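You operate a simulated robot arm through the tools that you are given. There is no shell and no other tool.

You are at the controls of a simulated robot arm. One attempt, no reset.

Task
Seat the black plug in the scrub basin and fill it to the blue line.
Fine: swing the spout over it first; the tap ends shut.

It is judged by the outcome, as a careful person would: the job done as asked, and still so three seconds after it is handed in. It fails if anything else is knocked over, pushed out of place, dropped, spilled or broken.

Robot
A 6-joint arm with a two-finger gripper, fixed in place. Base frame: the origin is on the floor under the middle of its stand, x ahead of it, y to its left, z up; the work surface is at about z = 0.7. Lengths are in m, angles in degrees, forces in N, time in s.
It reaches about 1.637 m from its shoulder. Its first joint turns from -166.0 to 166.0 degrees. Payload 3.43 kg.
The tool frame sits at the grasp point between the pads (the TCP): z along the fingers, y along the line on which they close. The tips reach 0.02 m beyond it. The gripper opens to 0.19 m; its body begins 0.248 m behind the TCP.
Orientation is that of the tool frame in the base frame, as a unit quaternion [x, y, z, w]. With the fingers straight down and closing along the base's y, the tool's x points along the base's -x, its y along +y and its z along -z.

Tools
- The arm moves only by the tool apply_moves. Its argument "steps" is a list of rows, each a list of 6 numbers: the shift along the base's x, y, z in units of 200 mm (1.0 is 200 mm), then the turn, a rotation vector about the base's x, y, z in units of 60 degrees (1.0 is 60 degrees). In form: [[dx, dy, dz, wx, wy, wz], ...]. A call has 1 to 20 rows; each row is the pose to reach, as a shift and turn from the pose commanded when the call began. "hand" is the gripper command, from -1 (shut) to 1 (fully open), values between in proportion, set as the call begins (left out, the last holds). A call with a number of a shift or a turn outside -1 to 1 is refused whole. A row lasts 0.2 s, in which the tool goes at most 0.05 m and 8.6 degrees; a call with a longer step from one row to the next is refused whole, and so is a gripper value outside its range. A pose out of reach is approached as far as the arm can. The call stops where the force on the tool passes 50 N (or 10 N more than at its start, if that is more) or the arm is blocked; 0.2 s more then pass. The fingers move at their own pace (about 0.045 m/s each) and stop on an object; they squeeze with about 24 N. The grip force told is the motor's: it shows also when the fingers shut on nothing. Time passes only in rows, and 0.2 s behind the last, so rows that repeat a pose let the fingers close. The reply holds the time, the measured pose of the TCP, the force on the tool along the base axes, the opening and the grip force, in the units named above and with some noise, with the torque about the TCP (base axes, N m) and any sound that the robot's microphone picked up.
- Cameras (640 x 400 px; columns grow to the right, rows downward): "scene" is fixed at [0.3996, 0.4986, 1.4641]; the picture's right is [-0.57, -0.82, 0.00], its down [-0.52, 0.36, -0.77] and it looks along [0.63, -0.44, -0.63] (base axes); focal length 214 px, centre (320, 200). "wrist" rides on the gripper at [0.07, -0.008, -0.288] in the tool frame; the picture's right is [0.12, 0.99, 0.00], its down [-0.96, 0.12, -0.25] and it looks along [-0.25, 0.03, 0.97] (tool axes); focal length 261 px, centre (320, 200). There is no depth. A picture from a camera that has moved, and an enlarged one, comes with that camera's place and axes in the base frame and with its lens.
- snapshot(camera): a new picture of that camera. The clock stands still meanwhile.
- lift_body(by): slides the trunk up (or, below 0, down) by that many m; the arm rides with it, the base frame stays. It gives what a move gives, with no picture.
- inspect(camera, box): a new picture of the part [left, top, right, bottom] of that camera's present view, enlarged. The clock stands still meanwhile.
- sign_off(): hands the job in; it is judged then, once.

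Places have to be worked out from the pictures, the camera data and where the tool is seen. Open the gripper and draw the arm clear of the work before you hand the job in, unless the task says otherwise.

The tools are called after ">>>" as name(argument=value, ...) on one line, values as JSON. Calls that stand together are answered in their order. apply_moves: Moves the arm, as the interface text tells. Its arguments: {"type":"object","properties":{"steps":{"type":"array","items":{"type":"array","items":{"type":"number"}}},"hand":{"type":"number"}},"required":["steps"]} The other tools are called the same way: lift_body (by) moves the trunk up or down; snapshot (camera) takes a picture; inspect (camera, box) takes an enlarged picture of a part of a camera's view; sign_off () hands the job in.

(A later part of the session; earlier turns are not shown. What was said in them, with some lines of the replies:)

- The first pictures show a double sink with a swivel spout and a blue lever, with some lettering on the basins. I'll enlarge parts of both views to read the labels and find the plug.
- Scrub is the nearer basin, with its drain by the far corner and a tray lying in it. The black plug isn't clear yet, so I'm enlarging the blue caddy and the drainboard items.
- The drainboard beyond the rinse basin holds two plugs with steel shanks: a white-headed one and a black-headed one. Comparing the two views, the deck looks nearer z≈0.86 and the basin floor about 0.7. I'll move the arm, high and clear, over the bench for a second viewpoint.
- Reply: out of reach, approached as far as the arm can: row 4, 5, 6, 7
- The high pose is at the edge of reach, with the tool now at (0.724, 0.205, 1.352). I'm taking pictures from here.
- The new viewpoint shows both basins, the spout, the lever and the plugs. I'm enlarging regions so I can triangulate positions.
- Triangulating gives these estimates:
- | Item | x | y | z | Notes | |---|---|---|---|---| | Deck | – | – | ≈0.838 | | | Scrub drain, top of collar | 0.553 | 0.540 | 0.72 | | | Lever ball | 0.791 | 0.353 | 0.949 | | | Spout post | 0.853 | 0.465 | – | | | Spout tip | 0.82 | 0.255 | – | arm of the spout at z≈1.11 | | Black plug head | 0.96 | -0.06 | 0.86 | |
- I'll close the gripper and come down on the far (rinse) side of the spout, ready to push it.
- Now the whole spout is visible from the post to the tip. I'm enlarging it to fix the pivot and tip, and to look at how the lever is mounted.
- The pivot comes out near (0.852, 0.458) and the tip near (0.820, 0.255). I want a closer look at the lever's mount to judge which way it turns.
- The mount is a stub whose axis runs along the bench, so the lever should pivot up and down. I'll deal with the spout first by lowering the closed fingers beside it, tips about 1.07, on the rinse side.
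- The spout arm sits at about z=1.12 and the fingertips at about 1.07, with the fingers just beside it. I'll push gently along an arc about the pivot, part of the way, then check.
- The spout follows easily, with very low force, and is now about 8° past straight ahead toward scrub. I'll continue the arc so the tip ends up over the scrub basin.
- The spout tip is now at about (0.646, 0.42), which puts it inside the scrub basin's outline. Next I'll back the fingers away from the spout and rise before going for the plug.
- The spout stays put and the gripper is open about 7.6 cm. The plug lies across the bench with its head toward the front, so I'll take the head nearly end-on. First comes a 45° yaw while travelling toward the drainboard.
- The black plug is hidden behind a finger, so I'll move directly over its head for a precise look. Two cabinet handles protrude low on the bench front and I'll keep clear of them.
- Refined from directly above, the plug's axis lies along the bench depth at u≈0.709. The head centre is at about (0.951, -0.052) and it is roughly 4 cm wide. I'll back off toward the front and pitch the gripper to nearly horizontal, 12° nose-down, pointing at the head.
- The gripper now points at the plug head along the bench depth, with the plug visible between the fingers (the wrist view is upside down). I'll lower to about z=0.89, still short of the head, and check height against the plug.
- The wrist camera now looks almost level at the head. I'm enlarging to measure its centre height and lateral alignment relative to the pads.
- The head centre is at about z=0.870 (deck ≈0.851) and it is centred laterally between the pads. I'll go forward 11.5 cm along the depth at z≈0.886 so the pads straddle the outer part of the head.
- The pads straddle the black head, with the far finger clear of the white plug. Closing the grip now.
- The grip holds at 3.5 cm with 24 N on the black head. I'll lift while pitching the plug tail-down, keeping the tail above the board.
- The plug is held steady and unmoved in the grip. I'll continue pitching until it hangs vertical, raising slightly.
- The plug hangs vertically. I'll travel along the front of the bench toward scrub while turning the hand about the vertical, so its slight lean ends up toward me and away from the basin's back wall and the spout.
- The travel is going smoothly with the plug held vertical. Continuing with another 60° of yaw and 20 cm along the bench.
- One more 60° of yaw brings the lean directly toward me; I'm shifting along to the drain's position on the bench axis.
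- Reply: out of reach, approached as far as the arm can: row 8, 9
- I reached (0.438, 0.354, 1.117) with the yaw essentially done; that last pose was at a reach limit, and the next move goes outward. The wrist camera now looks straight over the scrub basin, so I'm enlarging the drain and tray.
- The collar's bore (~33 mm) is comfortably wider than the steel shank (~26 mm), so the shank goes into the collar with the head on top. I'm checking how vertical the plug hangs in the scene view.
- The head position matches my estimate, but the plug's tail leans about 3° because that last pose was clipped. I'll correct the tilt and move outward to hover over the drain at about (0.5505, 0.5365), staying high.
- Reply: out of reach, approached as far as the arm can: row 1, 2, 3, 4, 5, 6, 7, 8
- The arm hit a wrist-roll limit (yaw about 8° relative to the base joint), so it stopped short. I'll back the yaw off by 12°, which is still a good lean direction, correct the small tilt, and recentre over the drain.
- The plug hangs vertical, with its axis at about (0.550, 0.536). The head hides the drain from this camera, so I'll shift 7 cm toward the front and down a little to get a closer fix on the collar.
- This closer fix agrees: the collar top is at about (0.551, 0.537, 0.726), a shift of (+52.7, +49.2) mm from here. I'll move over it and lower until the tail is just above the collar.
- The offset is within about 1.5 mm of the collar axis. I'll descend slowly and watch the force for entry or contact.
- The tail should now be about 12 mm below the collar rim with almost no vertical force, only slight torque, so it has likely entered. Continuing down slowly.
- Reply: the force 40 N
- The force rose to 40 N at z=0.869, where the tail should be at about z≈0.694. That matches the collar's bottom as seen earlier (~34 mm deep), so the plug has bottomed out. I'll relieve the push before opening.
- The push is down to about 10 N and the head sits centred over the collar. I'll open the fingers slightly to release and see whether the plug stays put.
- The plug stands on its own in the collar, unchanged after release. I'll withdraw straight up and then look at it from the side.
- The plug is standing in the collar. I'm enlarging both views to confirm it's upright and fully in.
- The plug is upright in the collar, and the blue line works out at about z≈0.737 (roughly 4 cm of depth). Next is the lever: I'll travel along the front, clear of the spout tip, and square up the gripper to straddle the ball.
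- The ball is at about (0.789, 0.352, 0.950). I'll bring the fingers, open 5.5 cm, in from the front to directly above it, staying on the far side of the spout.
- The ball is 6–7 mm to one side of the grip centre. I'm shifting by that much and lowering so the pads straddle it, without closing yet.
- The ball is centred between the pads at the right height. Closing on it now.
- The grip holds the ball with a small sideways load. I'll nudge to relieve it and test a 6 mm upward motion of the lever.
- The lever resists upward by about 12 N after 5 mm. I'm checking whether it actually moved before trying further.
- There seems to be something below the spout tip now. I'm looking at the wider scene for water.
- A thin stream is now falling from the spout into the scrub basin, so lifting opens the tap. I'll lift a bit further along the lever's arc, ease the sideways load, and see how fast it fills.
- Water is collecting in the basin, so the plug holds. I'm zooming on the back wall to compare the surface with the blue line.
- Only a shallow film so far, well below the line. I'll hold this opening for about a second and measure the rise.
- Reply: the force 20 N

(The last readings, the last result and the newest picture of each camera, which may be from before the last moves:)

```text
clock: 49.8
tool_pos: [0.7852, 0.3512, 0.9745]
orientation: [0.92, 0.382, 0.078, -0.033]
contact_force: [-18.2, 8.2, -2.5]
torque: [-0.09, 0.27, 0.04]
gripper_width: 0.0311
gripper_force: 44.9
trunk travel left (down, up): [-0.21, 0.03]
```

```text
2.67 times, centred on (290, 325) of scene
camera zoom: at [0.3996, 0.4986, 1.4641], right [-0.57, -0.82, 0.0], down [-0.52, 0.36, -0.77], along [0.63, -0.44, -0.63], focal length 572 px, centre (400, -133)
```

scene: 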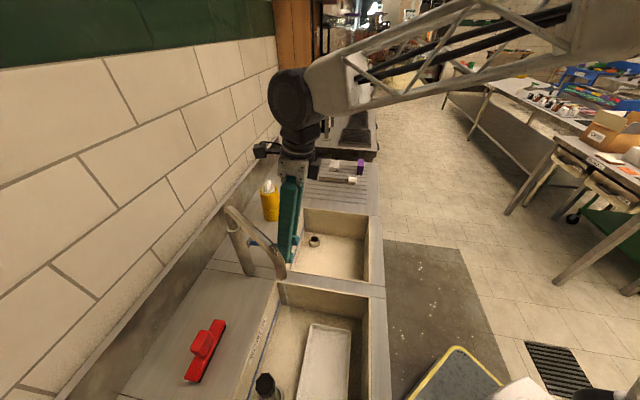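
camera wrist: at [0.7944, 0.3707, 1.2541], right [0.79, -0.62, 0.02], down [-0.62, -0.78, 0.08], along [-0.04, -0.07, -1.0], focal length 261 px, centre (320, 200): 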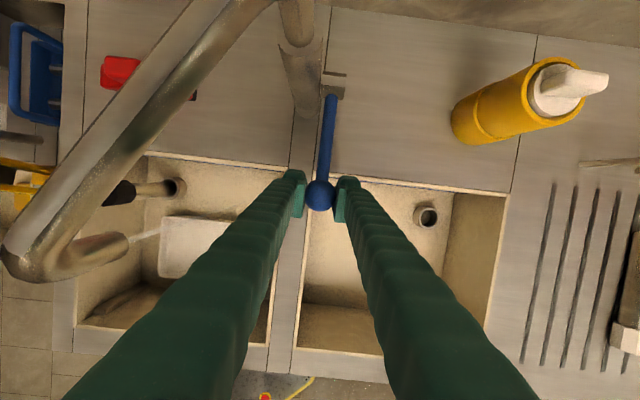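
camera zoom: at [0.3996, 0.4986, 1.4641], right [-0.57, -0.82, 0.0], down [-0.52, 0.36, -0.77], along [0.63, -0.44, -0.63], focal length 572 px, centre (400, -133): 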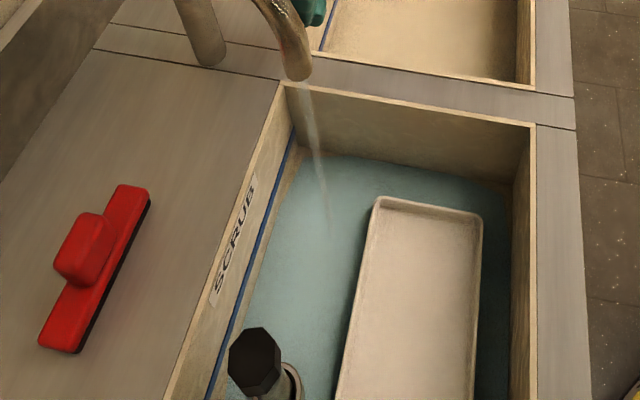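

The level is rising only slowly at this opening. I'll raise the lever to about 20°, reducing the sideways load, and watch the rate.

>>> apply_moves(steps=[[-0.006, 0.006, 0.026, 0, 0, 0], [-0.002, 0.013, 0.052, 0, 0, 0], [0.004, 0.019, 0.077, 0, 0, 0], [0.0095, 0.0245, 0.1025, 0, 0, 0], [0.0095, 0.0245, 0.1025, 0, 0, 0]], hand=-1)

>>> inspect(camera="scene", box=[260, 280, 340, 340])

>>> inspect(camera="scene", box=[200, 170, 380, 300])

```text
clock: 51.0
tool_pos: [0.7885, 0.3551, 0.9954]
orientation: [0.921, 0.381, 0.078, -0.034]
contact_force: [1.2, -12.1, -9.5]
torque: [-1.01, 0.8, 0.0]
gripper_width: 0.0314
gripper_force: 45.2
trunk travel left (down, up): [-0.21, 0.03]
```

```text
6.67 times, centred on (300, 310) of scene
camera zoom: at [0.3996, 0.4986, 1.4641], right [-0.57, -0.82, 0.0], down [-0.52, 0.36, -0.77], along [0.63, -0.44, -0.63], focal length 1430 px, centre (453, -533)
```

zoom: 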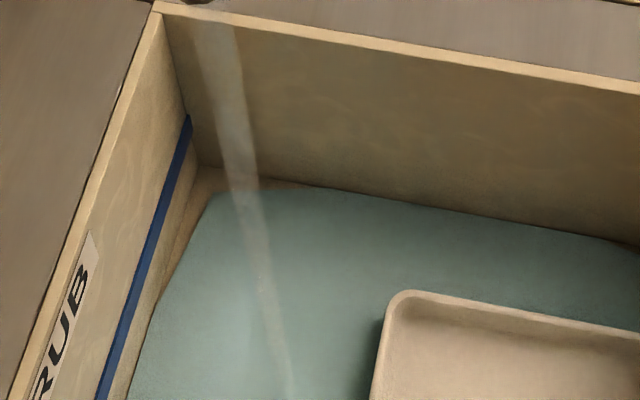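

```text
3.08 times, centred on (290, 235) of scene
camera zoom: at [0.3996, 0.4986, 1.4641], right [-0.57, -0.82, 0.0], down [-0.52, 0.36, -0.77], along [0.63, -0.44, -0.63], focal length 660 px, centre (412, 92)
```

zoom: 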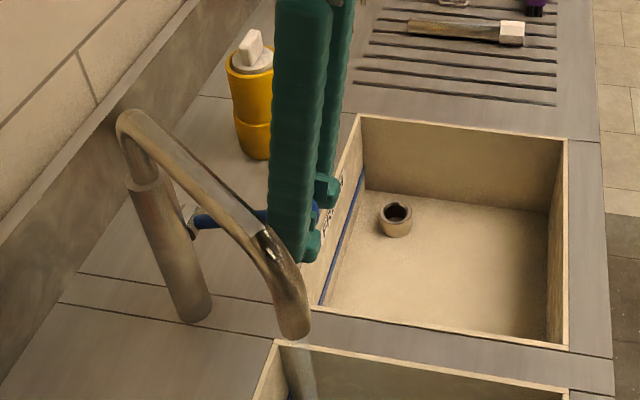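

The stream is wider at about 20°, but the level is still low. I'll open a little more, to about 30°, and hold briefly.

>>> apply_moves(steps=[[0.015, 0.012, 0.05, 0, 0, 0], [0.032, 0.027, 0.0975, 0, 0, 0], [0.032, 0.027, 0.0975, 0, 0, 0], [0.032, 0.027, 0.0975, 0, 0, 0], [0.032, 0.027, 0.0975, 0, 0, 0], [0.032, 0.027, 0.0975, 0, 0, 0], [0.032, 0.027, 0.0975, 0, 0, 0]], hand=-1)

>>> inspect(camera="scene", box=[260, 280, 340, 340])

>>> inspect(camera="scene", box=[230, 330, 310, 400])

```text
clock: 52.6
tool_pos: [0.7946, 0.361, 1.0133]
orientation: [0.92, 0.381, 0.079, -0.034]
contact_force: [4.5, -23.2, -1.9]
torque: [-0.78, 0.54, 0.02]
gripper_width: 0.0311
gripper_force: 45.1
trunk travel left (down, up): [-0.21, 0.03]
```

```text
6.67 times, centred on (300, 310) of scene
camera zoom: at [0.3996, 0.4986, 1.4641], right [-0.57, -0.82, 0.0], down [-0.52, 0.36, -0.77], along [0.63, -0.44, -0.63], focal length 1430 px, centre (453, -533)
```

zoom: 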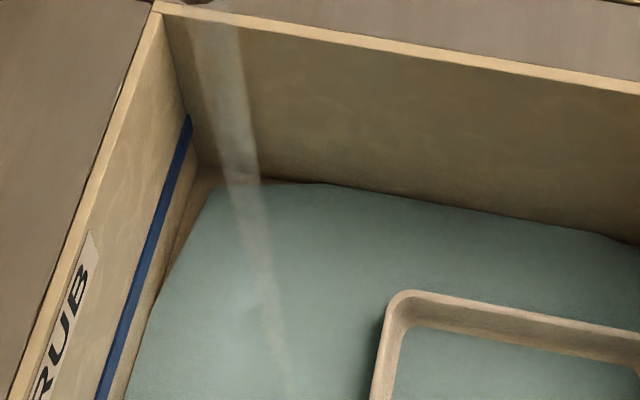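

```text
5.71 times, centred on (270, 365) of scene
camera zoom: at [0.3996, 0.4986, 1.4641], right [-0.57, -0.82, 0.0], down [-0.52, 0.36, -0.77], along [0.63, -0.44, -0.63], focal length 1226 px, centre (606, -743)
```

zoom: 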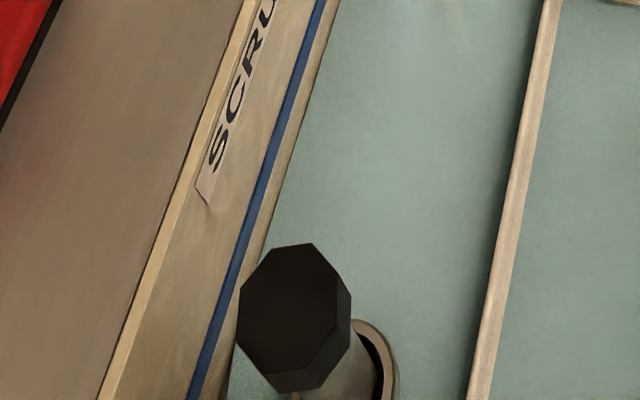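

The level is rising well now, with water showing in the tray, and the gap to the blue line has roughly halved. I'll hold about 1.2 s more and ease the sideways load.

>>> apply_moves(steps=[[0.001, -0.006, 0, 0, 0, 0], [0.001, -0.0117, 0, 0, 0, 0], [0.001, -0.0117, 0, 0, 0, 0], [0.001, -0.0117, 0, 0, 0, 0], [0.001, -0.0117, 0, 0, 0, 0]], hand=-1)

>>> inspect(camera="scene", box=[260, 280, 340, 340])

>>> inspect(camera="scene", box=[230, 330, 310, 400])

```text
clock: 53.8
tool_pos: [0.7946, 0.3609, 1.0133]
orientation: [0.921, 0.381, 0.079, -0.034]
contact_force: [17.7, 19.2, -5.6]
torque: [0.72, -0.69, 0.09]
gripper_width: 0.0313
gripper_force: 45.2
trunk travel left (down, up): [-0.21, 0.03]
```

```text
6.67 times, centred on (300, 310) of scene
camera zoom: at [0.3996, 0.4986, 1.4641], right [-0.57, -0.82, 0.0], down [-0.52, 0.36, -0.77], along [0.63, -0.44, -0.63], focal length 1430 px, centre (453, -533)
```

zoom: 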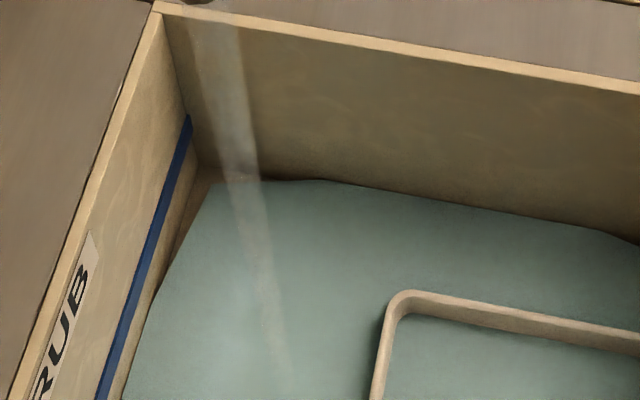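

```text
5.71 times, centred on (270, 365) of scene
camera zoom: at [0.3996, 0.4986, 1.4641], right [-0.57, -0.82, 0.0], down [-0.52, 0.36, -0.77], along [0.63, -0.44, -0.63], focal length 1226 px, centre (606, -743)
```

zoom: 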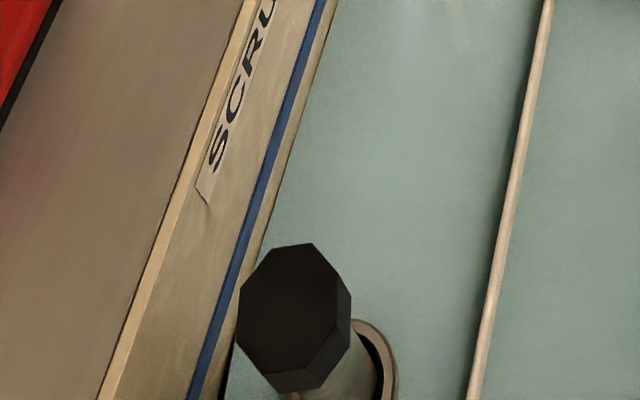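

The level is up by about 2 cm from the floor and still a bit below the line. With the clock stopped I'm checking from the wrist camera too, because the line's exact height relative to the water edge matters.

>>> snapshot(camera="wrist")

>>> inspect(camera="wrist", box=[60, 130, 300, 280])

>>> inspect(camera="scene", box=[265, 285, 305, 325])

```text
taken
camera wrist: at [0.8037, 0.3803, 1.3088], right [0.79, -0.62, 0.02], down [-0.62, -0.78, 0.08], along [-0.03, -0.07, -1.0], focal length 261 px, centre (320, 200)
```

wrist: 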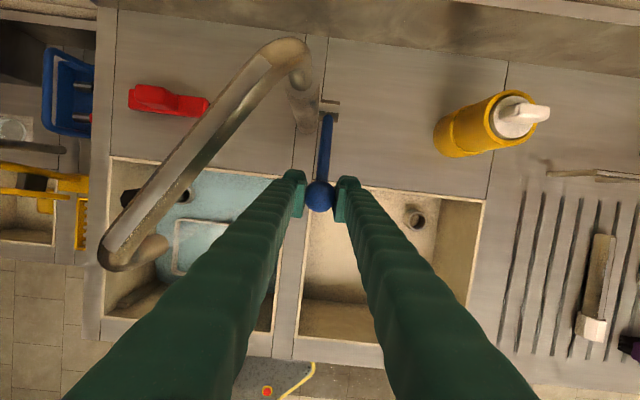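

```text
2.67 times, centred on (180, 205) of wrist
camera zoom: at [0.8037, 0.3803, 1.3088], right [0.79, -0.62, 0.02], down [-0.62, -0.78, 0.08], along [-0.03, -0.07, -1.0], focal length 695 px, centre (693, 187)
```

zoom: 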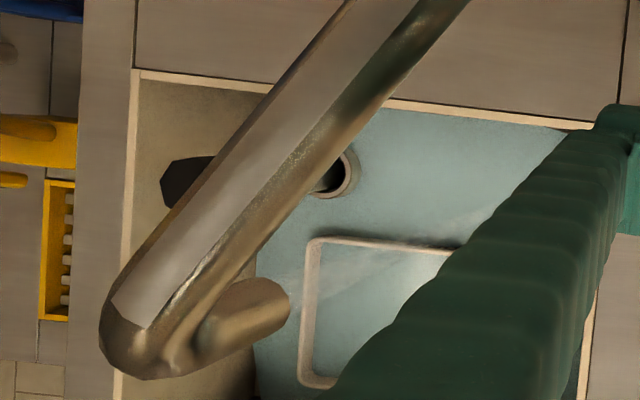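

```text
10.00 times, centred on (285, 305) of scene
camera zoom: at [0.3996, 0.4986, 1.4641], right [-0.57, -0.82, 0.0], down [-0.52, 0.36, -0.77], along [0.63, -0.44, -0.63], focal length 2145 px, centre (670, -850)
```

zoom: 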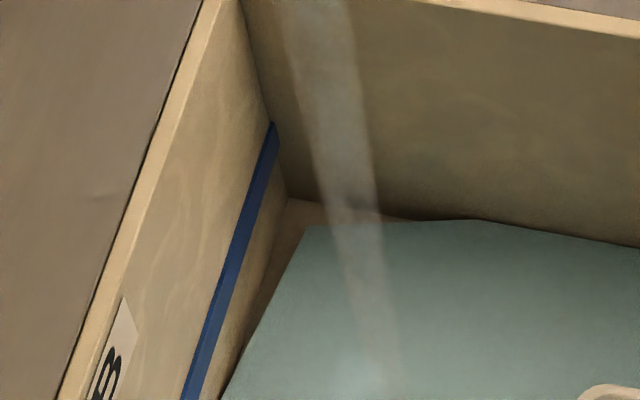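

The water surface is drawn slightly inset from the walls. I'm zooming tightly on the corner to pin the line's height against rim and floor.

>>> inspect(camera="scene", box=[276, 292, 300, 312])

>>> inspect(camera="scene", box=[255, 310, 295, 340])

```text
16.00 times, centred on (288, 302) of scene
camera zoom: at [0.3996, 0.4986, 1.4641], right [-0.57, -0.82, 0.0], down [-0.52, 0.36, -0.77], along [0.63, -0.44, -0.63], focal length 3432 px, centre (832, -1432)
```

zoom: 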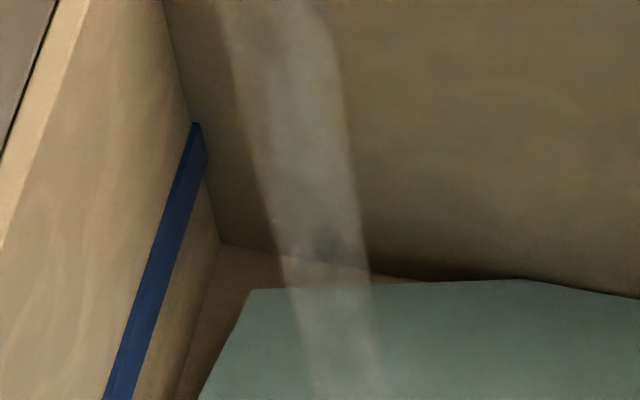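

```text
13.33 times, centred on (275, 325) of scene
camera zoom: at [0.3996, 0.4986, 1.4641], right [-0.57, -0.82, 0.0], down [-0.52, 0.36, -0.77], along [0.63, -0.44, -0.63], focal length 2860 px, centre (920, -1467)
```

zoom: 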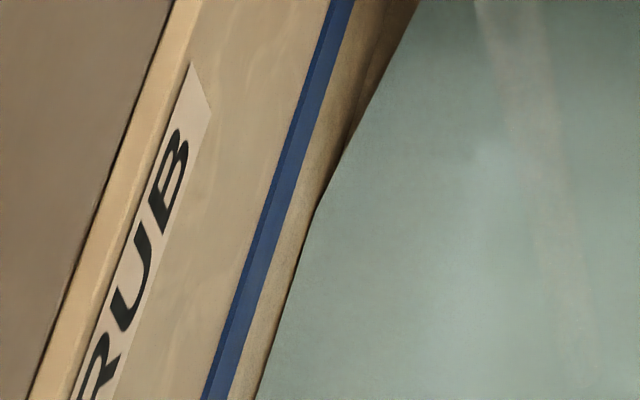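

The strip spans roughly z 0.73–0.75 and the water still sits about 2–3 cm below its middle. I'll hold the tap open for another 1.6 s, easing the load on the lever, and re-measure at the same spot.

>>> apply_moves(steps=[[0.003, 0.003, 0, 0, 0, 0], [0.003, 0.003, 0, 0, 0, 0], [0.003, 0.003, 0, 0, 0, 0], [0.003, 0.003, 0, 0, 0, 0], [0.003, 0.003, 0, 0, 0, 0], [0.003, 0.003, 0, 0, 0, 0], [0.003, 0.003, 0, 0, 0, 0]], hand=-1)

>>> inspect(camera="scene", box=[255, 310, 295, 340])

>>> inspect(camera="scene", box=[200, 250, 380, 400])

```text
clock: 55.4
tool_pos: [0.7946, 0.3602, 1.0127]
orientation: [0.92, 0.382, 0.079, -0.033]
contact_force: [-1.4, 19.5, -2.4]
torque: [0.56, -0.36, 0.0]
gripper_width: 0.0311
gripper_force: 44.4
trunk travel left (down, up): [-0.21, 0.03]
```

```text
13.33 times, centred on (275, 325) of scene
camera zoom: at [0.3996, 0.4986, 1.4641], right [-0.57, -0.82, 0.0], down [-0.52, 0.36, -0.77], along [0.63, -0.44, -0.63], focal length 2860 px, centre (920, -1467)
```

zoom: 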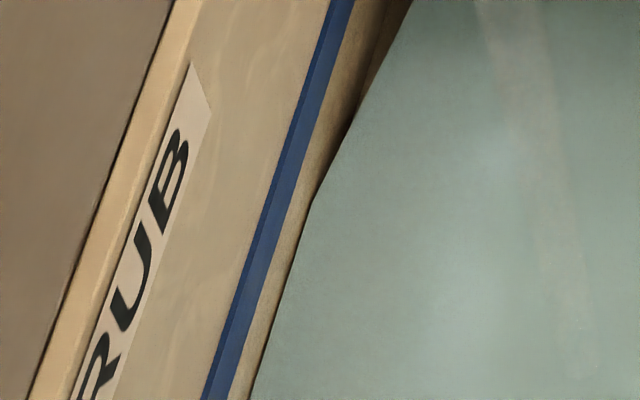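

```text
2.67 times, centred on (290, 325) of scene
camera zoom: at [0.3996, 0.4986, 1.4641], right [-0.57, -0.82, 0.0], down [-0.52, 0.36, -0.77], along [0.63, -0.44, -0.63], focal length 572 px, centre (400, -133)
```

zoom: 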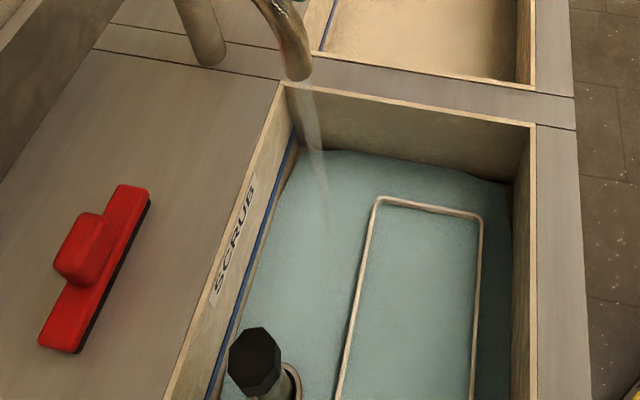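

The water edge is creeping toward the line at about 3 mm/s. I'll hold the same opening for about 2.6 s more.

>>> apply_moves(steps=[[0, 0.004, 0, 0, 0, 0], [0, 0.0065, 0, 0, 0, 0], [0, 0.0065, 0, 0, 0, 0], [0, 0.0065, 0, 0, 0, 0], [0, 0.0065, 0, 0, 0, 0], [0, 0.0065, 0, 0, 0, 0], [0, 0.0065, 0, 0, 0, 0], [0, 0.0065, 0, 0, 0, 0], [0, 0.0065, 0, 0, 0, 0], [0, 0.0065, 0, 0, 0, 0], [0, 0.0065, 0, 0, 0, 0], [0, 0.0065, 0, 0, 0, 0]], hand=-1)

>>> inspect(camera="scene", box=[255, 310, 295, 340])

>>> inspect(camera="scene", box=[200, 250, 380, 400])

```text
clock: 58.0
tool_pos: [0.7954, 0.3614, 1.0131]
orientation: [0.92, 0.381, 0.079, -0.034]
contact_force: [-15.1, -2.4, -5.2]
torque: [-0.84, 0.93, 0.1]
gripper_width: 0.0312
gripper_force: 44.9
trunk travel left (down, up): [-0.21, 0.03]
```

```text
13.33 times, centred on (275, 325) of scene
camera zoom: at [0.3996, 0.4986, 1.4641], right [-0.57, -0.82, 0.0], down [-0.52, 0.36, -0.77], along [0.63, -0.44, -0.63], focal length 2860 px, centre (920, -1467)
```

zoom: 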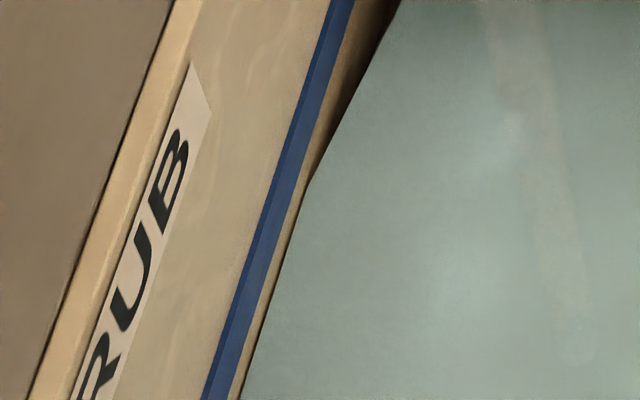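

```text
2.67 times, centred on (290, 325) of scene
camera zoom: at [0.3996, 0.4986, 1.4641], right [-0.57, -0.82, 0.0], down [-0.52, 0.36, -0.77], along [0.63, -0.44, -0.63], focal length 572 px, centre (400, -133)
```

zoom: 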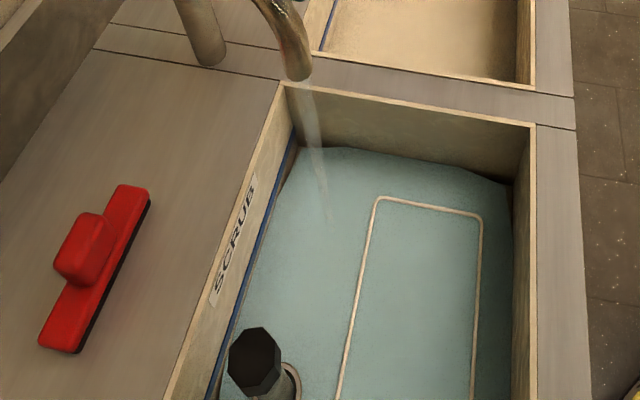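

The edge keeps closing on the strip at about 3.4 px/s in this zoom, with 12 px left to its lower edge and about 22 px to its middle. Holding another 2.6 s.

>>> apply_moves(steps=[[-0.002, -0.001, 0, 0, 0, 0], [-0.004, -0.001, 0, 0, 0, 0], [-0.004, -0.001, 0, 0, 0, 0], [-0.004, -0.001, 0, 0, 0, 0], [-0.004, -0.001, 0, 0, 0, 0], [-0.004, -0.001, 0, 0, 0, 0], [-0.004, -0.001, 0, 0, 0, 0], [-0.004, -0.001, 0, 0, 0, 0], [-0.004, -0.001, 0, 0, 0, 0], [-0.004, -0.001, 0, 0, 0, 0], [-0.004, -0.001, 0, 0, 0, 0], [-0.004, -0.001, 0, 0, 0, 0]], hand=-1)

>>> inspect(camera="scene", box=[255, 310, 295, 340])

>>> inspect(camera="scene", box=[235, 340, 275, 370])

>>> inspect(camera="scene", box=[200, 250, 380, 400])

```text
clock: 60.6
tool_pos: [0.795, 0.3599, 1.0126]
orientation: [0.92, 0.382, 0.078, -0.034]
contact_force: [0.7, 1.1, 3.9]
torque: [0.44, -0.43, 0.03]
gripper_width: 0.0314
gripper_force: 45.4
trunk travel left (down, up): [-0.21, 0.03]
```

```text
13.33 times, centred on (275, 325) of scene
camera zoom: at [0.3996, 0.4986, 1.4641], right [-0.57, -0.82, 0.0], down [-0.52, 0.36, -0.77], along [0.63, -0.44, -0.63], focal length 2860 px, centre (920, -1467)
```

zoom: 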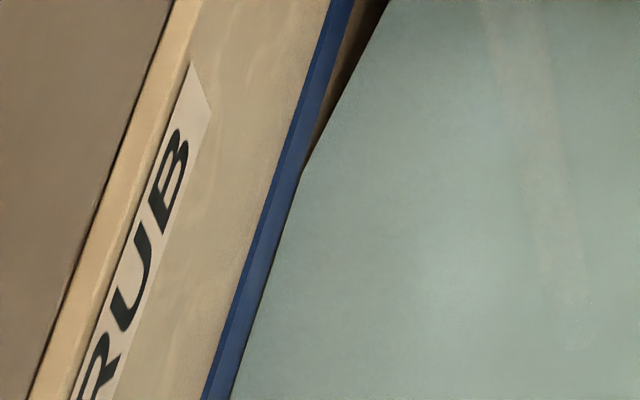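

```text
13.33 times, centred on (255, 355) of scene
camera zoom: at [0.3996, 0.4986, 1.4641], right [-0.57, -0.82, 0.0], down [-0.52, 0.36, -0.77], along [0.63, -0.44, -0.63], focal length 2860 px, centre (1187, -1867)
```

zoom: 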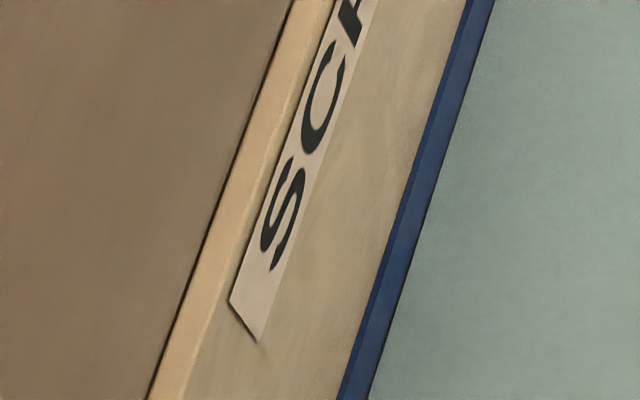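

```text
2.67 times, centred on (290, 325) of scene
camera zoom: at [0.3996, 0.4986, 1.4641], right [-0.57, -0.82, 0.0], down [-0.52, 0.36, -0.77], along [0.63, -0.44, -0.63], focal length 572 px, centre (400, -133)
```

zoom: 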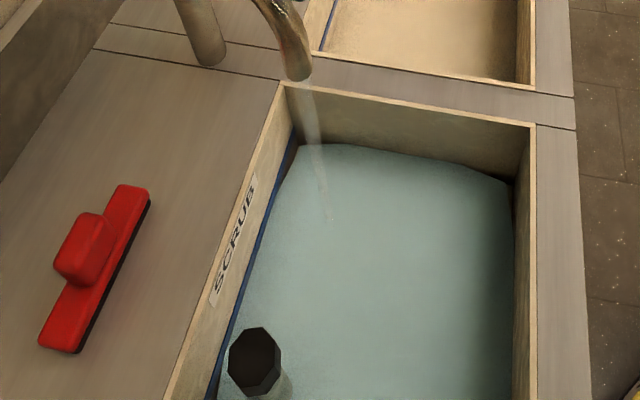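

The water has just reached the lower edge of the strip, and the force on the lever is near zero. I'll hold 1.4 s more to bring it toward the middle of the line, then check before closing.

>>> apply_moves(steps=[[0, 0, 0, 0, 0, 0], [0, 0, 0, 0, 0, 0], [0, 0, 0, 0, 0, 0], [0, 0, 0, 0, 0, 0], [0, 0, 0, 0, 0, 0], [0, 0, 0, 0, 0, 0]], hand=-1)

>>> inspect(camera="scene", box=[255, 310, 295, 340])

>>> inspect(camera="scene", box=[235, 340, 275, 370])

```text
clock: 62.0
tool_pos: [0.7949, 0.3596, 1.0136]
orientation: [0.921, 0.381, 0.079, -0.033]
contact_force: [3.4, 0.7, 4.0]
torque: [0.43, -0.47, -0.01]
gripper_width: 0.0312
gripper_force: 45.5
trunk travel left (down, up): [-0.21, 0.03]
```

```text
13.33 times, centred on (275, 325) of scene
camera zoom: at [0.3996, 0.4986, 1.4641], right [-0.57, -0.82, 0.0], down [-0.52, 0.36, -0.77], along [0.63, -0.44, -0.63], focal length 2860 px, centre (920, -1467)
```

zoom: 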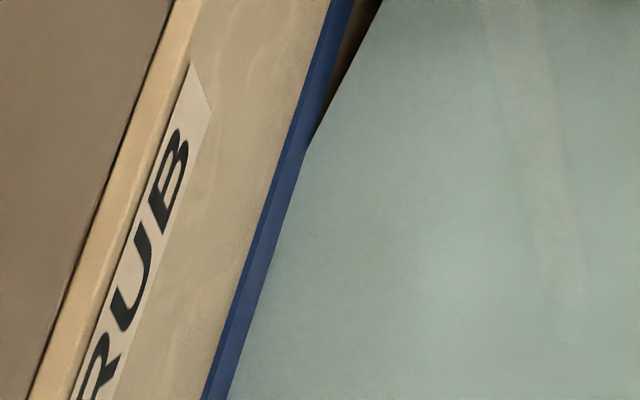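

```text
13.33 times, centred on (255, 355) of scene
camera zoom: at [0.3996, 0.4986, 1.4641], right [-0.57, -0.82, 0.0], down [-0.52, 0.36, -0.77], along [0.63, -0.44, -0.63], focal length 2860 px, centre (1187, -1867)
```

zoom: 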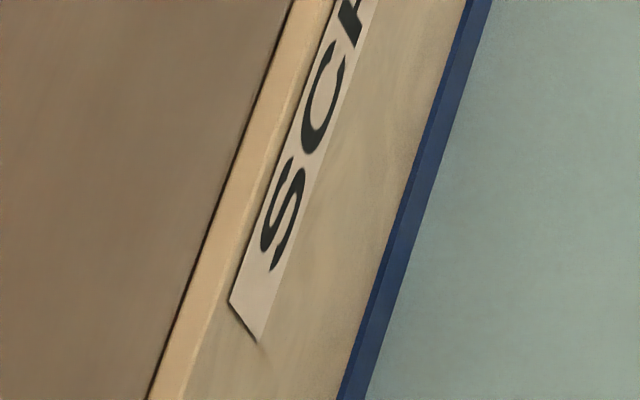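

The water now covers the lower few pixels of the strip. I'll hold 0.6 s more, then swing the lever back down its arc to the shut position, with the remaining inflow bringing the surface to about mid-line.

>>> apply_moves(steps=[[0, 0, 0, 0, 0, 0], [0, 0, 0, 0, 0, 0], [0, 0, 0, 0, 0, 0], [-0.016, -0.016, -0.047, 0, 0, 0], [-0.0295, -0.03, -0.0965, 0, 0, 0], [-0.038, -0.0395, -0.147, 0, 0, 0], [-0.044, -0.0465, -0.199, 0, 0, 0], [-0.048, -0.051, -0.252, 0, 0, 0], [-0.05, -0.052, -0.305, 0, 0, 0], [-0.05, -0.052, -0.305, 0, 0, 0]], hand=-1)

>>> inspect(camera="scene", box=[200, 250, 380, 400])

>>> inspect(camera="scene", box=[235, 340, 275, 370])

>>> inspect(camera="scene", box=[210, 170, 350, 290])

```text
clock: 64.2
tool_pos: [0.784, 0.3475, 0.9536]
orientation: [0.92, 0.382, 0.078, -0.034]
contact_force: [-7.6, 13.9, 8.3]
torque: [0.16, -0.02, 0.13]
gripper_width: 0.0313
gripper_force: 44.8
trunk travel left (down, up): [-0.21, 0.03]
```

```text
2.67 times, centred on (290, 325) of scene
camera zoom: at [0.3996, 0.4986, 1.4641], right [-0.57, -0.82, 0.0], down [-0.52, 0.36, -0.77], along [0.63, -0.44, -0.63], focal length 572 px, centre (400, -133)
```

zoom: 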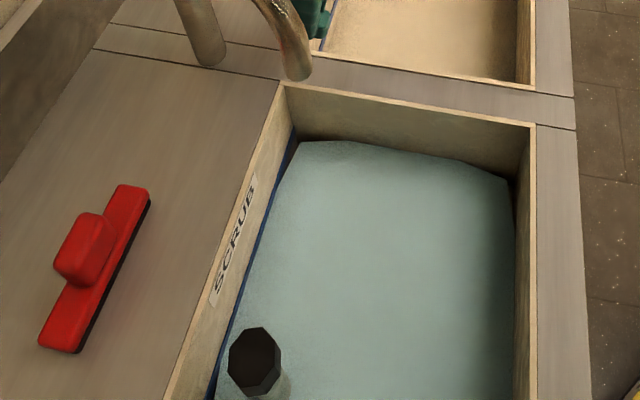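

```text
13.33 times, centred on (255, 355) of scene
camera zoom: at [0.3996, 0.4986, 1.4641], right [-0.57, -0.82, 0.0], down [-0.52, 0.36, -0.77], along [0.63, -0.44, -0.63], focal length 2860 px, centre (1187, -1867)
```

zoom: 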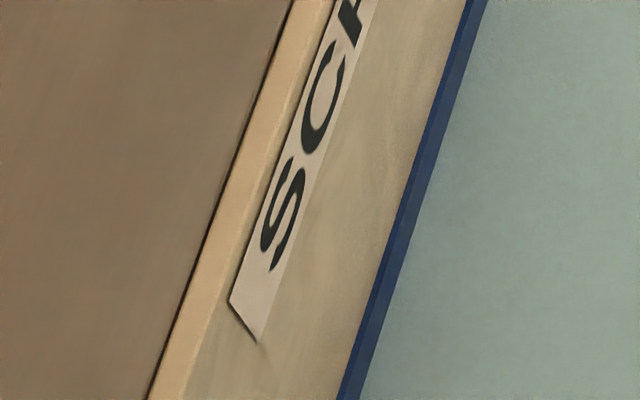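

```text
3.33 times, centred on (280, 230) of scene
camera zoom: at [0.3996, 0.4986, 1.4641], right [-0.57, -0.82, 0.0], down [-0.52, 0.36, -0.77], along [0.63, -0.44, -0.63], focal length 715 px, centre (453, 100)
```

zoom: 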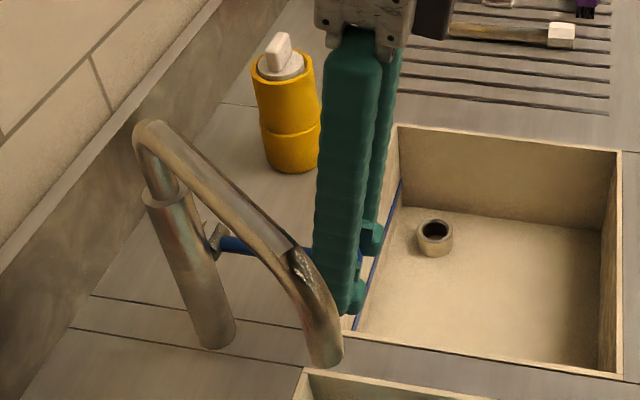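

The stream has stopped, the lever is back against its stop with about 8 N of down-force, and the surface sits about midway up the blue strip. I'll open the fingers off the ball without moving.

>>> apply_moves(steps=[[0, 0, 0, 0, 0, 0], [0, 0, 0, 0, 0, 0], [0, 0, 0, 0, 0, 0], [0, 0, 0, 0, 0, 0]], hand=-0.42)

>>> inspect(camera="wrist", box=[240, 120, 420, 240])

>>> inspect(camera="scene", box=[200, 250, 380, 400])

>>> inspect(camera="scene", box=[235, 340, 275, 370])

```text
clock: 65.2
tool_pos: [0.7863, 0.3491, 0.9538]
orientation: [0.921, 0.38, 0.078, -0.033]
contact_force: [0.2, 0.0, 0.7]
torque: [-0.02, 0.03, -0.03]
gripper_width: 0.0553
gripper_force: 0.1
trunk travel left (down, up): [-0.21, 0.03]
```

```text
3.33 times, centred on (330, 180) of wrist
camera zoom: at [0.7948, 0.3688, 1.2493], right [0.78, -0.62, 0.02], down [-0.62, -0.78, 0.08], along [-0.04, -0.07, -1.0], focal length 869 px, centre (287, 267)
```

zoom: 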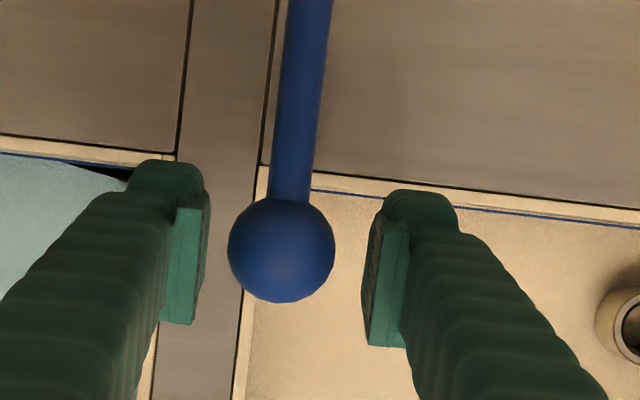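

```text
2.67 times, centred on (290, 325) of scene
camera zoom: at [0.3996, 0.4986, 1.4641], right [-0.57, -0.82, 0.0], down [-0.52, 0.36, -0.77], along [0.63, -0.44, -0.63], focal length 572 px, centre (400, -133)
```

zoom: 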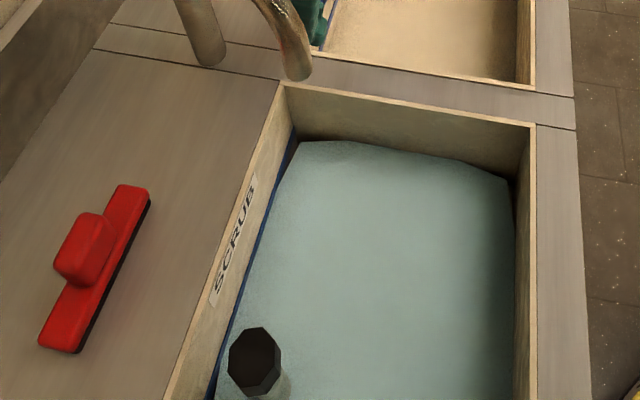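

```text
13.33 times, centred on (255, 355) of scene
camera zoom: at [0.3996, 0.4986, 1.4641], right [-0.57, -0.82, 0.0], down [-0.52, 0.36, -0.77], along [0.63, -0.44, -0.63], focal length 2860 px, centre (1187, -1867)
```

zoom: 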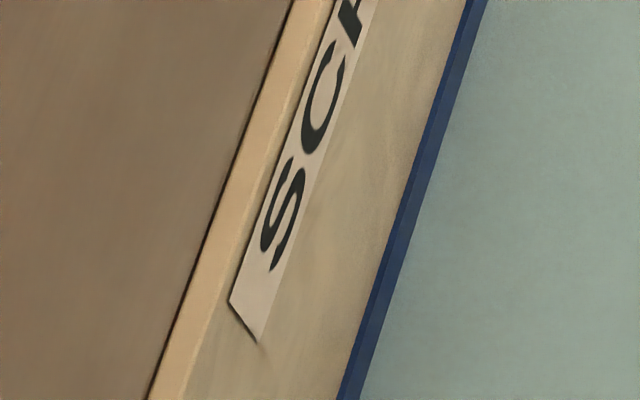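

The lever stays at its shut position after release and the level is unchanged. Now I'll lift straight off the ball and retreat toward the front, clear of the spout.

>>> apply_moves(steps=[[-0.005, 0.005, 0.1, 0, 0, 0], [-0.005, 0.005, 0.25, 0, 0, 0], [-0.005, 0.005, 0.42, 0, 0, 0], [-0.005, 0.005, 0.6, 0, 0, 0], [-0.12, -0.12, 0.7, 0, 0, 0], [-0.28, -0.28, 0.75, 0, 0, 0], [-0.44, -0.44, 0.8, 0, 0, 0], [-0.6, -0.6, 0.8, 0, 0, 0], [-0.75, -0.75, 0.8, 0, 0, 0], [-0.9, -0.9, 0.8, 0, 0, 0], [-0.9, -0.9, 0.8, 0, 0, 0]], hand=-0.42)

>>> snapshot(camera="scene")

>>> snapshot(camera="wrist")

>>> inspect(camera="scene", box=[235, 340, 275, 370])

>>> inspect(camera="scene", box=[210, 170, 350, 290])

```text
clock: 67.6
tool_pos: [0.6036, 0.1712, 1.1118]
orientation: [0.92, 0.381, 0.079, -0.033]
contact_force: [-0.3, -0.4, -0.9]
torque: [0.03, -0.02, 0.01]
gripper_width: 0.0551
gripper_force: 0.0
trunk travel left (down, up): [-0.21, 0.03]
```

```text
taken
```

scene: 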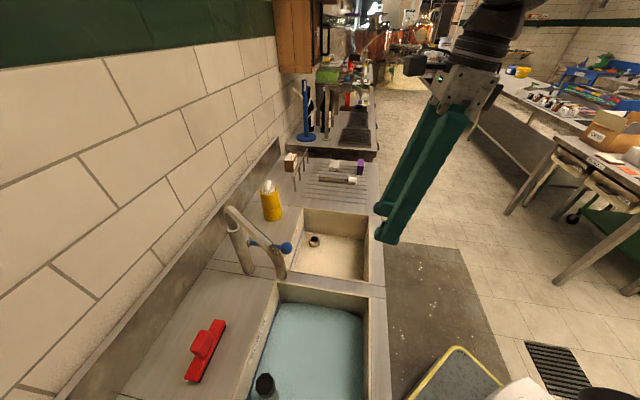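

```text
taken
camera wrist: at [0.6116, 0.1912, 1.4073], right [0.78, -0.62, 0.02], down [-0.62, -0.78, 0.08], along [-0.03, -0.07, -1.0], focal length 261 px, centre (320, 200)
```

wrist: 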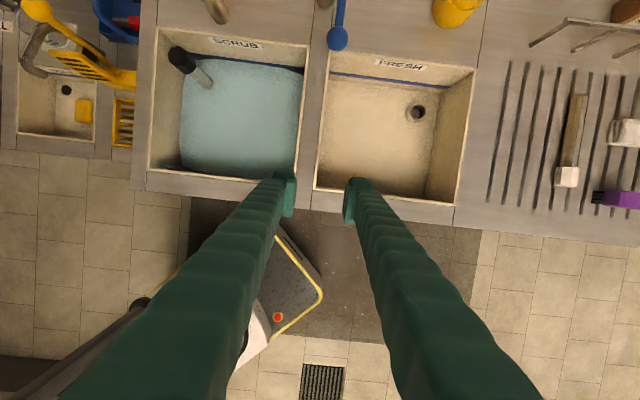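

```text
13.33 times, centred on (255, 355) of scene
camera zoom: at [0.3996, 0.4986, 1.4641], right [-0.57, -0.82, 0.0], down [-0.52, 0.36, -0.77], along [0.63, -0.44, -0.63], focal length 2860 px, centre (1187, -1867)
```

zoom: 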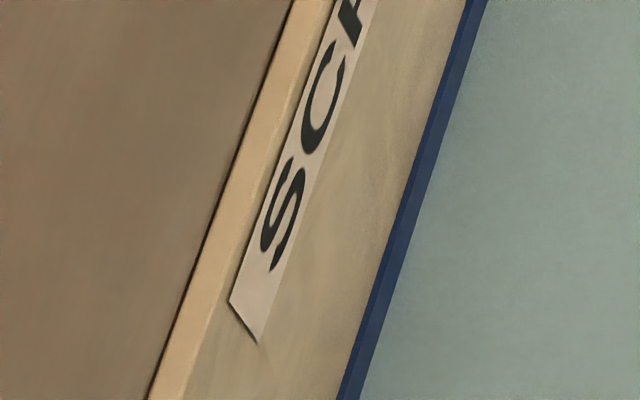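

```text
3.33 times, centred on (280, 230) of scene
camera zoom: at [0.3996, 0.4986, 1.4641], right [-0.57, -0.82, 0.0], down [-0.52, 0.36, -0.77], along [0.63, -0.44, -0.63], focal length 715 px, centre (453, 100)
```

zoom: 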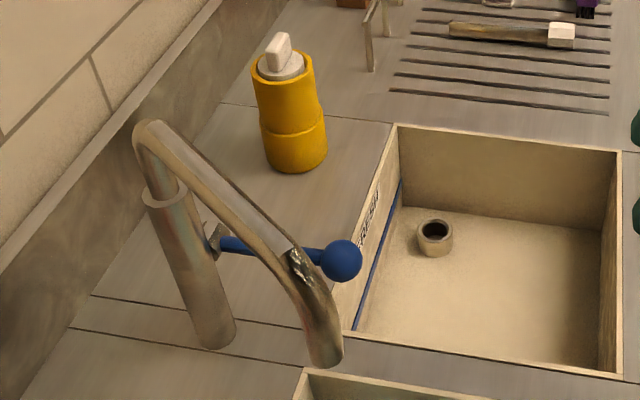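

All looks as intended. I'll check the level from the wrist view as well, then retreat further, open the gripper, and watch for any leak or drip over a few seconds.

>>> inspect(camera="wrist", box=[140, 20, 320, 200])

>>> apply_moves(steps=[[-0.1, -0.1, 0.1, 0, 0, 0], [-0.15, -0.25, 0.15, 0, 0, 0], [-0.15, -0.42, 0.2, 0, 0, 0], [-0.15, -0.58, 0.2, 0, 0, 0], [-0.15, -0.75, 0.2, 0, 0, 0], [-0.15, -0.75, 0.2, 0, 0, 0], [-0.15, -0.75, 0.2, 0, 0, 0], [-0.15, -0.75, 0.2, 0, 0, 0], [-0.15, -0.75, 0.2, 0, 0, 0], [-0.15, -0.75, 0.2, 0, 0, 0], [-0.15, -0.75, 0.2, 0, 0, 0], [-0.15, -0.75, 0.2, 0, 0, 0], [-0.15, -0.75, 0.2, 0, 0, 0], [-0.15, -0.75, 0.2, 0, 0, 0], [-0.15, -0.75, 0.2, 0, 0, 0], [-0.15, -0.75, 0.2, 0, 0, 0], [-0.15, -0.75, 0.2, 0, 0, 0], [-0.15, -0.75, 0.2, 0, 0, 0]], hand=1)

>>> snapshot(camera="scene")

>>> inspect(camera="scene", box=[235, 340, 275, 370])

>>> inspect(camera="scene", box=[200, 250, 380, 400])

```text
2.22 times, centred on (230, 110) of wrist
camera zoom: at [0.6116, 0.1912, 1.4073], right [0.78, -0.62, 0.02], down [-0.62, -0.78, 0.08], along [-0.03, -0.07, -1.0], focal length 579 px, centre (520, 400)
```

zoom: 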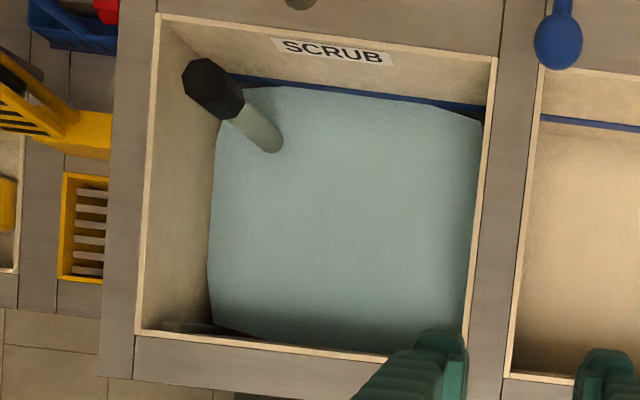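

```text
clock: 71.4
tool_pos: [0.5761, 0.0203, 1.1547]
orientation: [0.92, 0.381, 0.078, -0.034]
contact_force: [-0.1, 0.5, 0.0]
torque: [-0.03, 0.02, 0.0]
gripper_width: 0.1901
gripper_force: 0.0
trunk travel left (down, up): [-0.21, 0.03]
```

```text
taken
```

scene: 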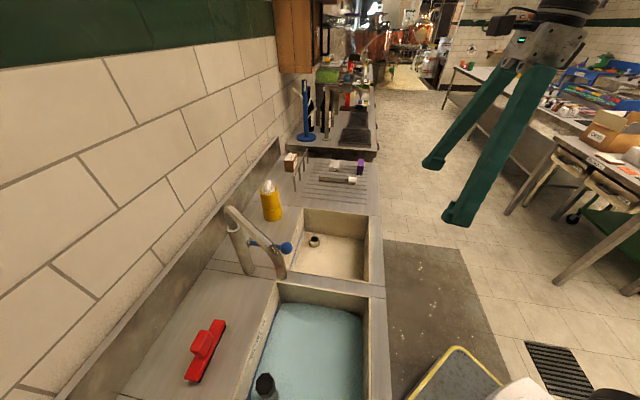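

```text
13.33 times, centred on (255, 355) of scene
camera zoom: at [0.3996, 0.4986, 1.4641], right [-0.57, -0.82, 0.0], down [-0.52, 0.36, -0.77], along [0.63, -0.44, -0.63], focal length 2860 px, centre (1187, -1867)
```

zoom: 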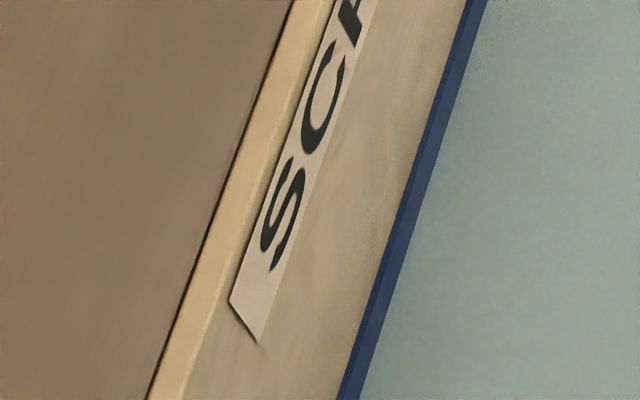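

```text
2.67 times, centred on (290, 325) of scene
camera zoom: at [0.3996, 0.4986, 1.4641], right [-0.57, -0.82, 0.0], down [-0.52, 0.36, -0.77], along [0.63, -0.44, -0.63], focal length 572 px, centre (400, -133)
```

zoom: 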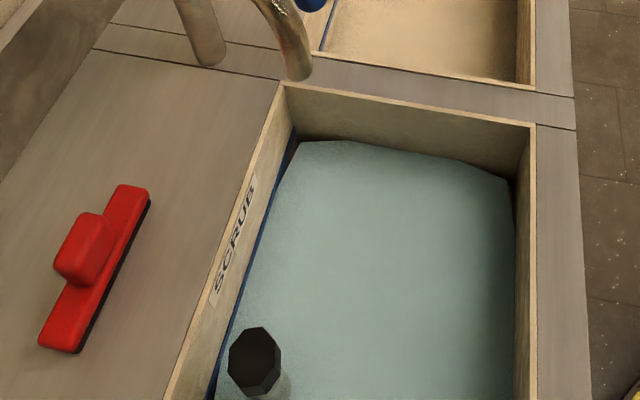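

Nearly 6 s after I released the lever there is no stream, and the water sits steady midway up the blue line. The black plug is upright in its collar, the spout is over scrub, and the arm is clear with the gripper open. Handing it in.

>>> sign_off()

```text
The job is handed in.
```

The scrub basin is plugged and filled to the blue line, with the spout swung over it and the tap shut. I've handed the job in, but no result came back.

- **Spout:** I swung it over the scrub basin before turning the water on.
- **Plug:** I used the black plug from the drainboard and pushed it into the drain collar until it bottomed out. It stands upright and held the water while the basin filled.
- **Level:** The surface sits about midway up the blue strip. It didn't move in the nearly six seconds I watched after shutting the tap.
- **Tap:** The lever is back against its stop and the stream has stopped.
- **Surroundings:** I saw nothing else knocked, moved or spilled. The tray in the scrub basin is now underwater, so I couldn't check it at the end.

The arm is clear of the sink with the gripper open.
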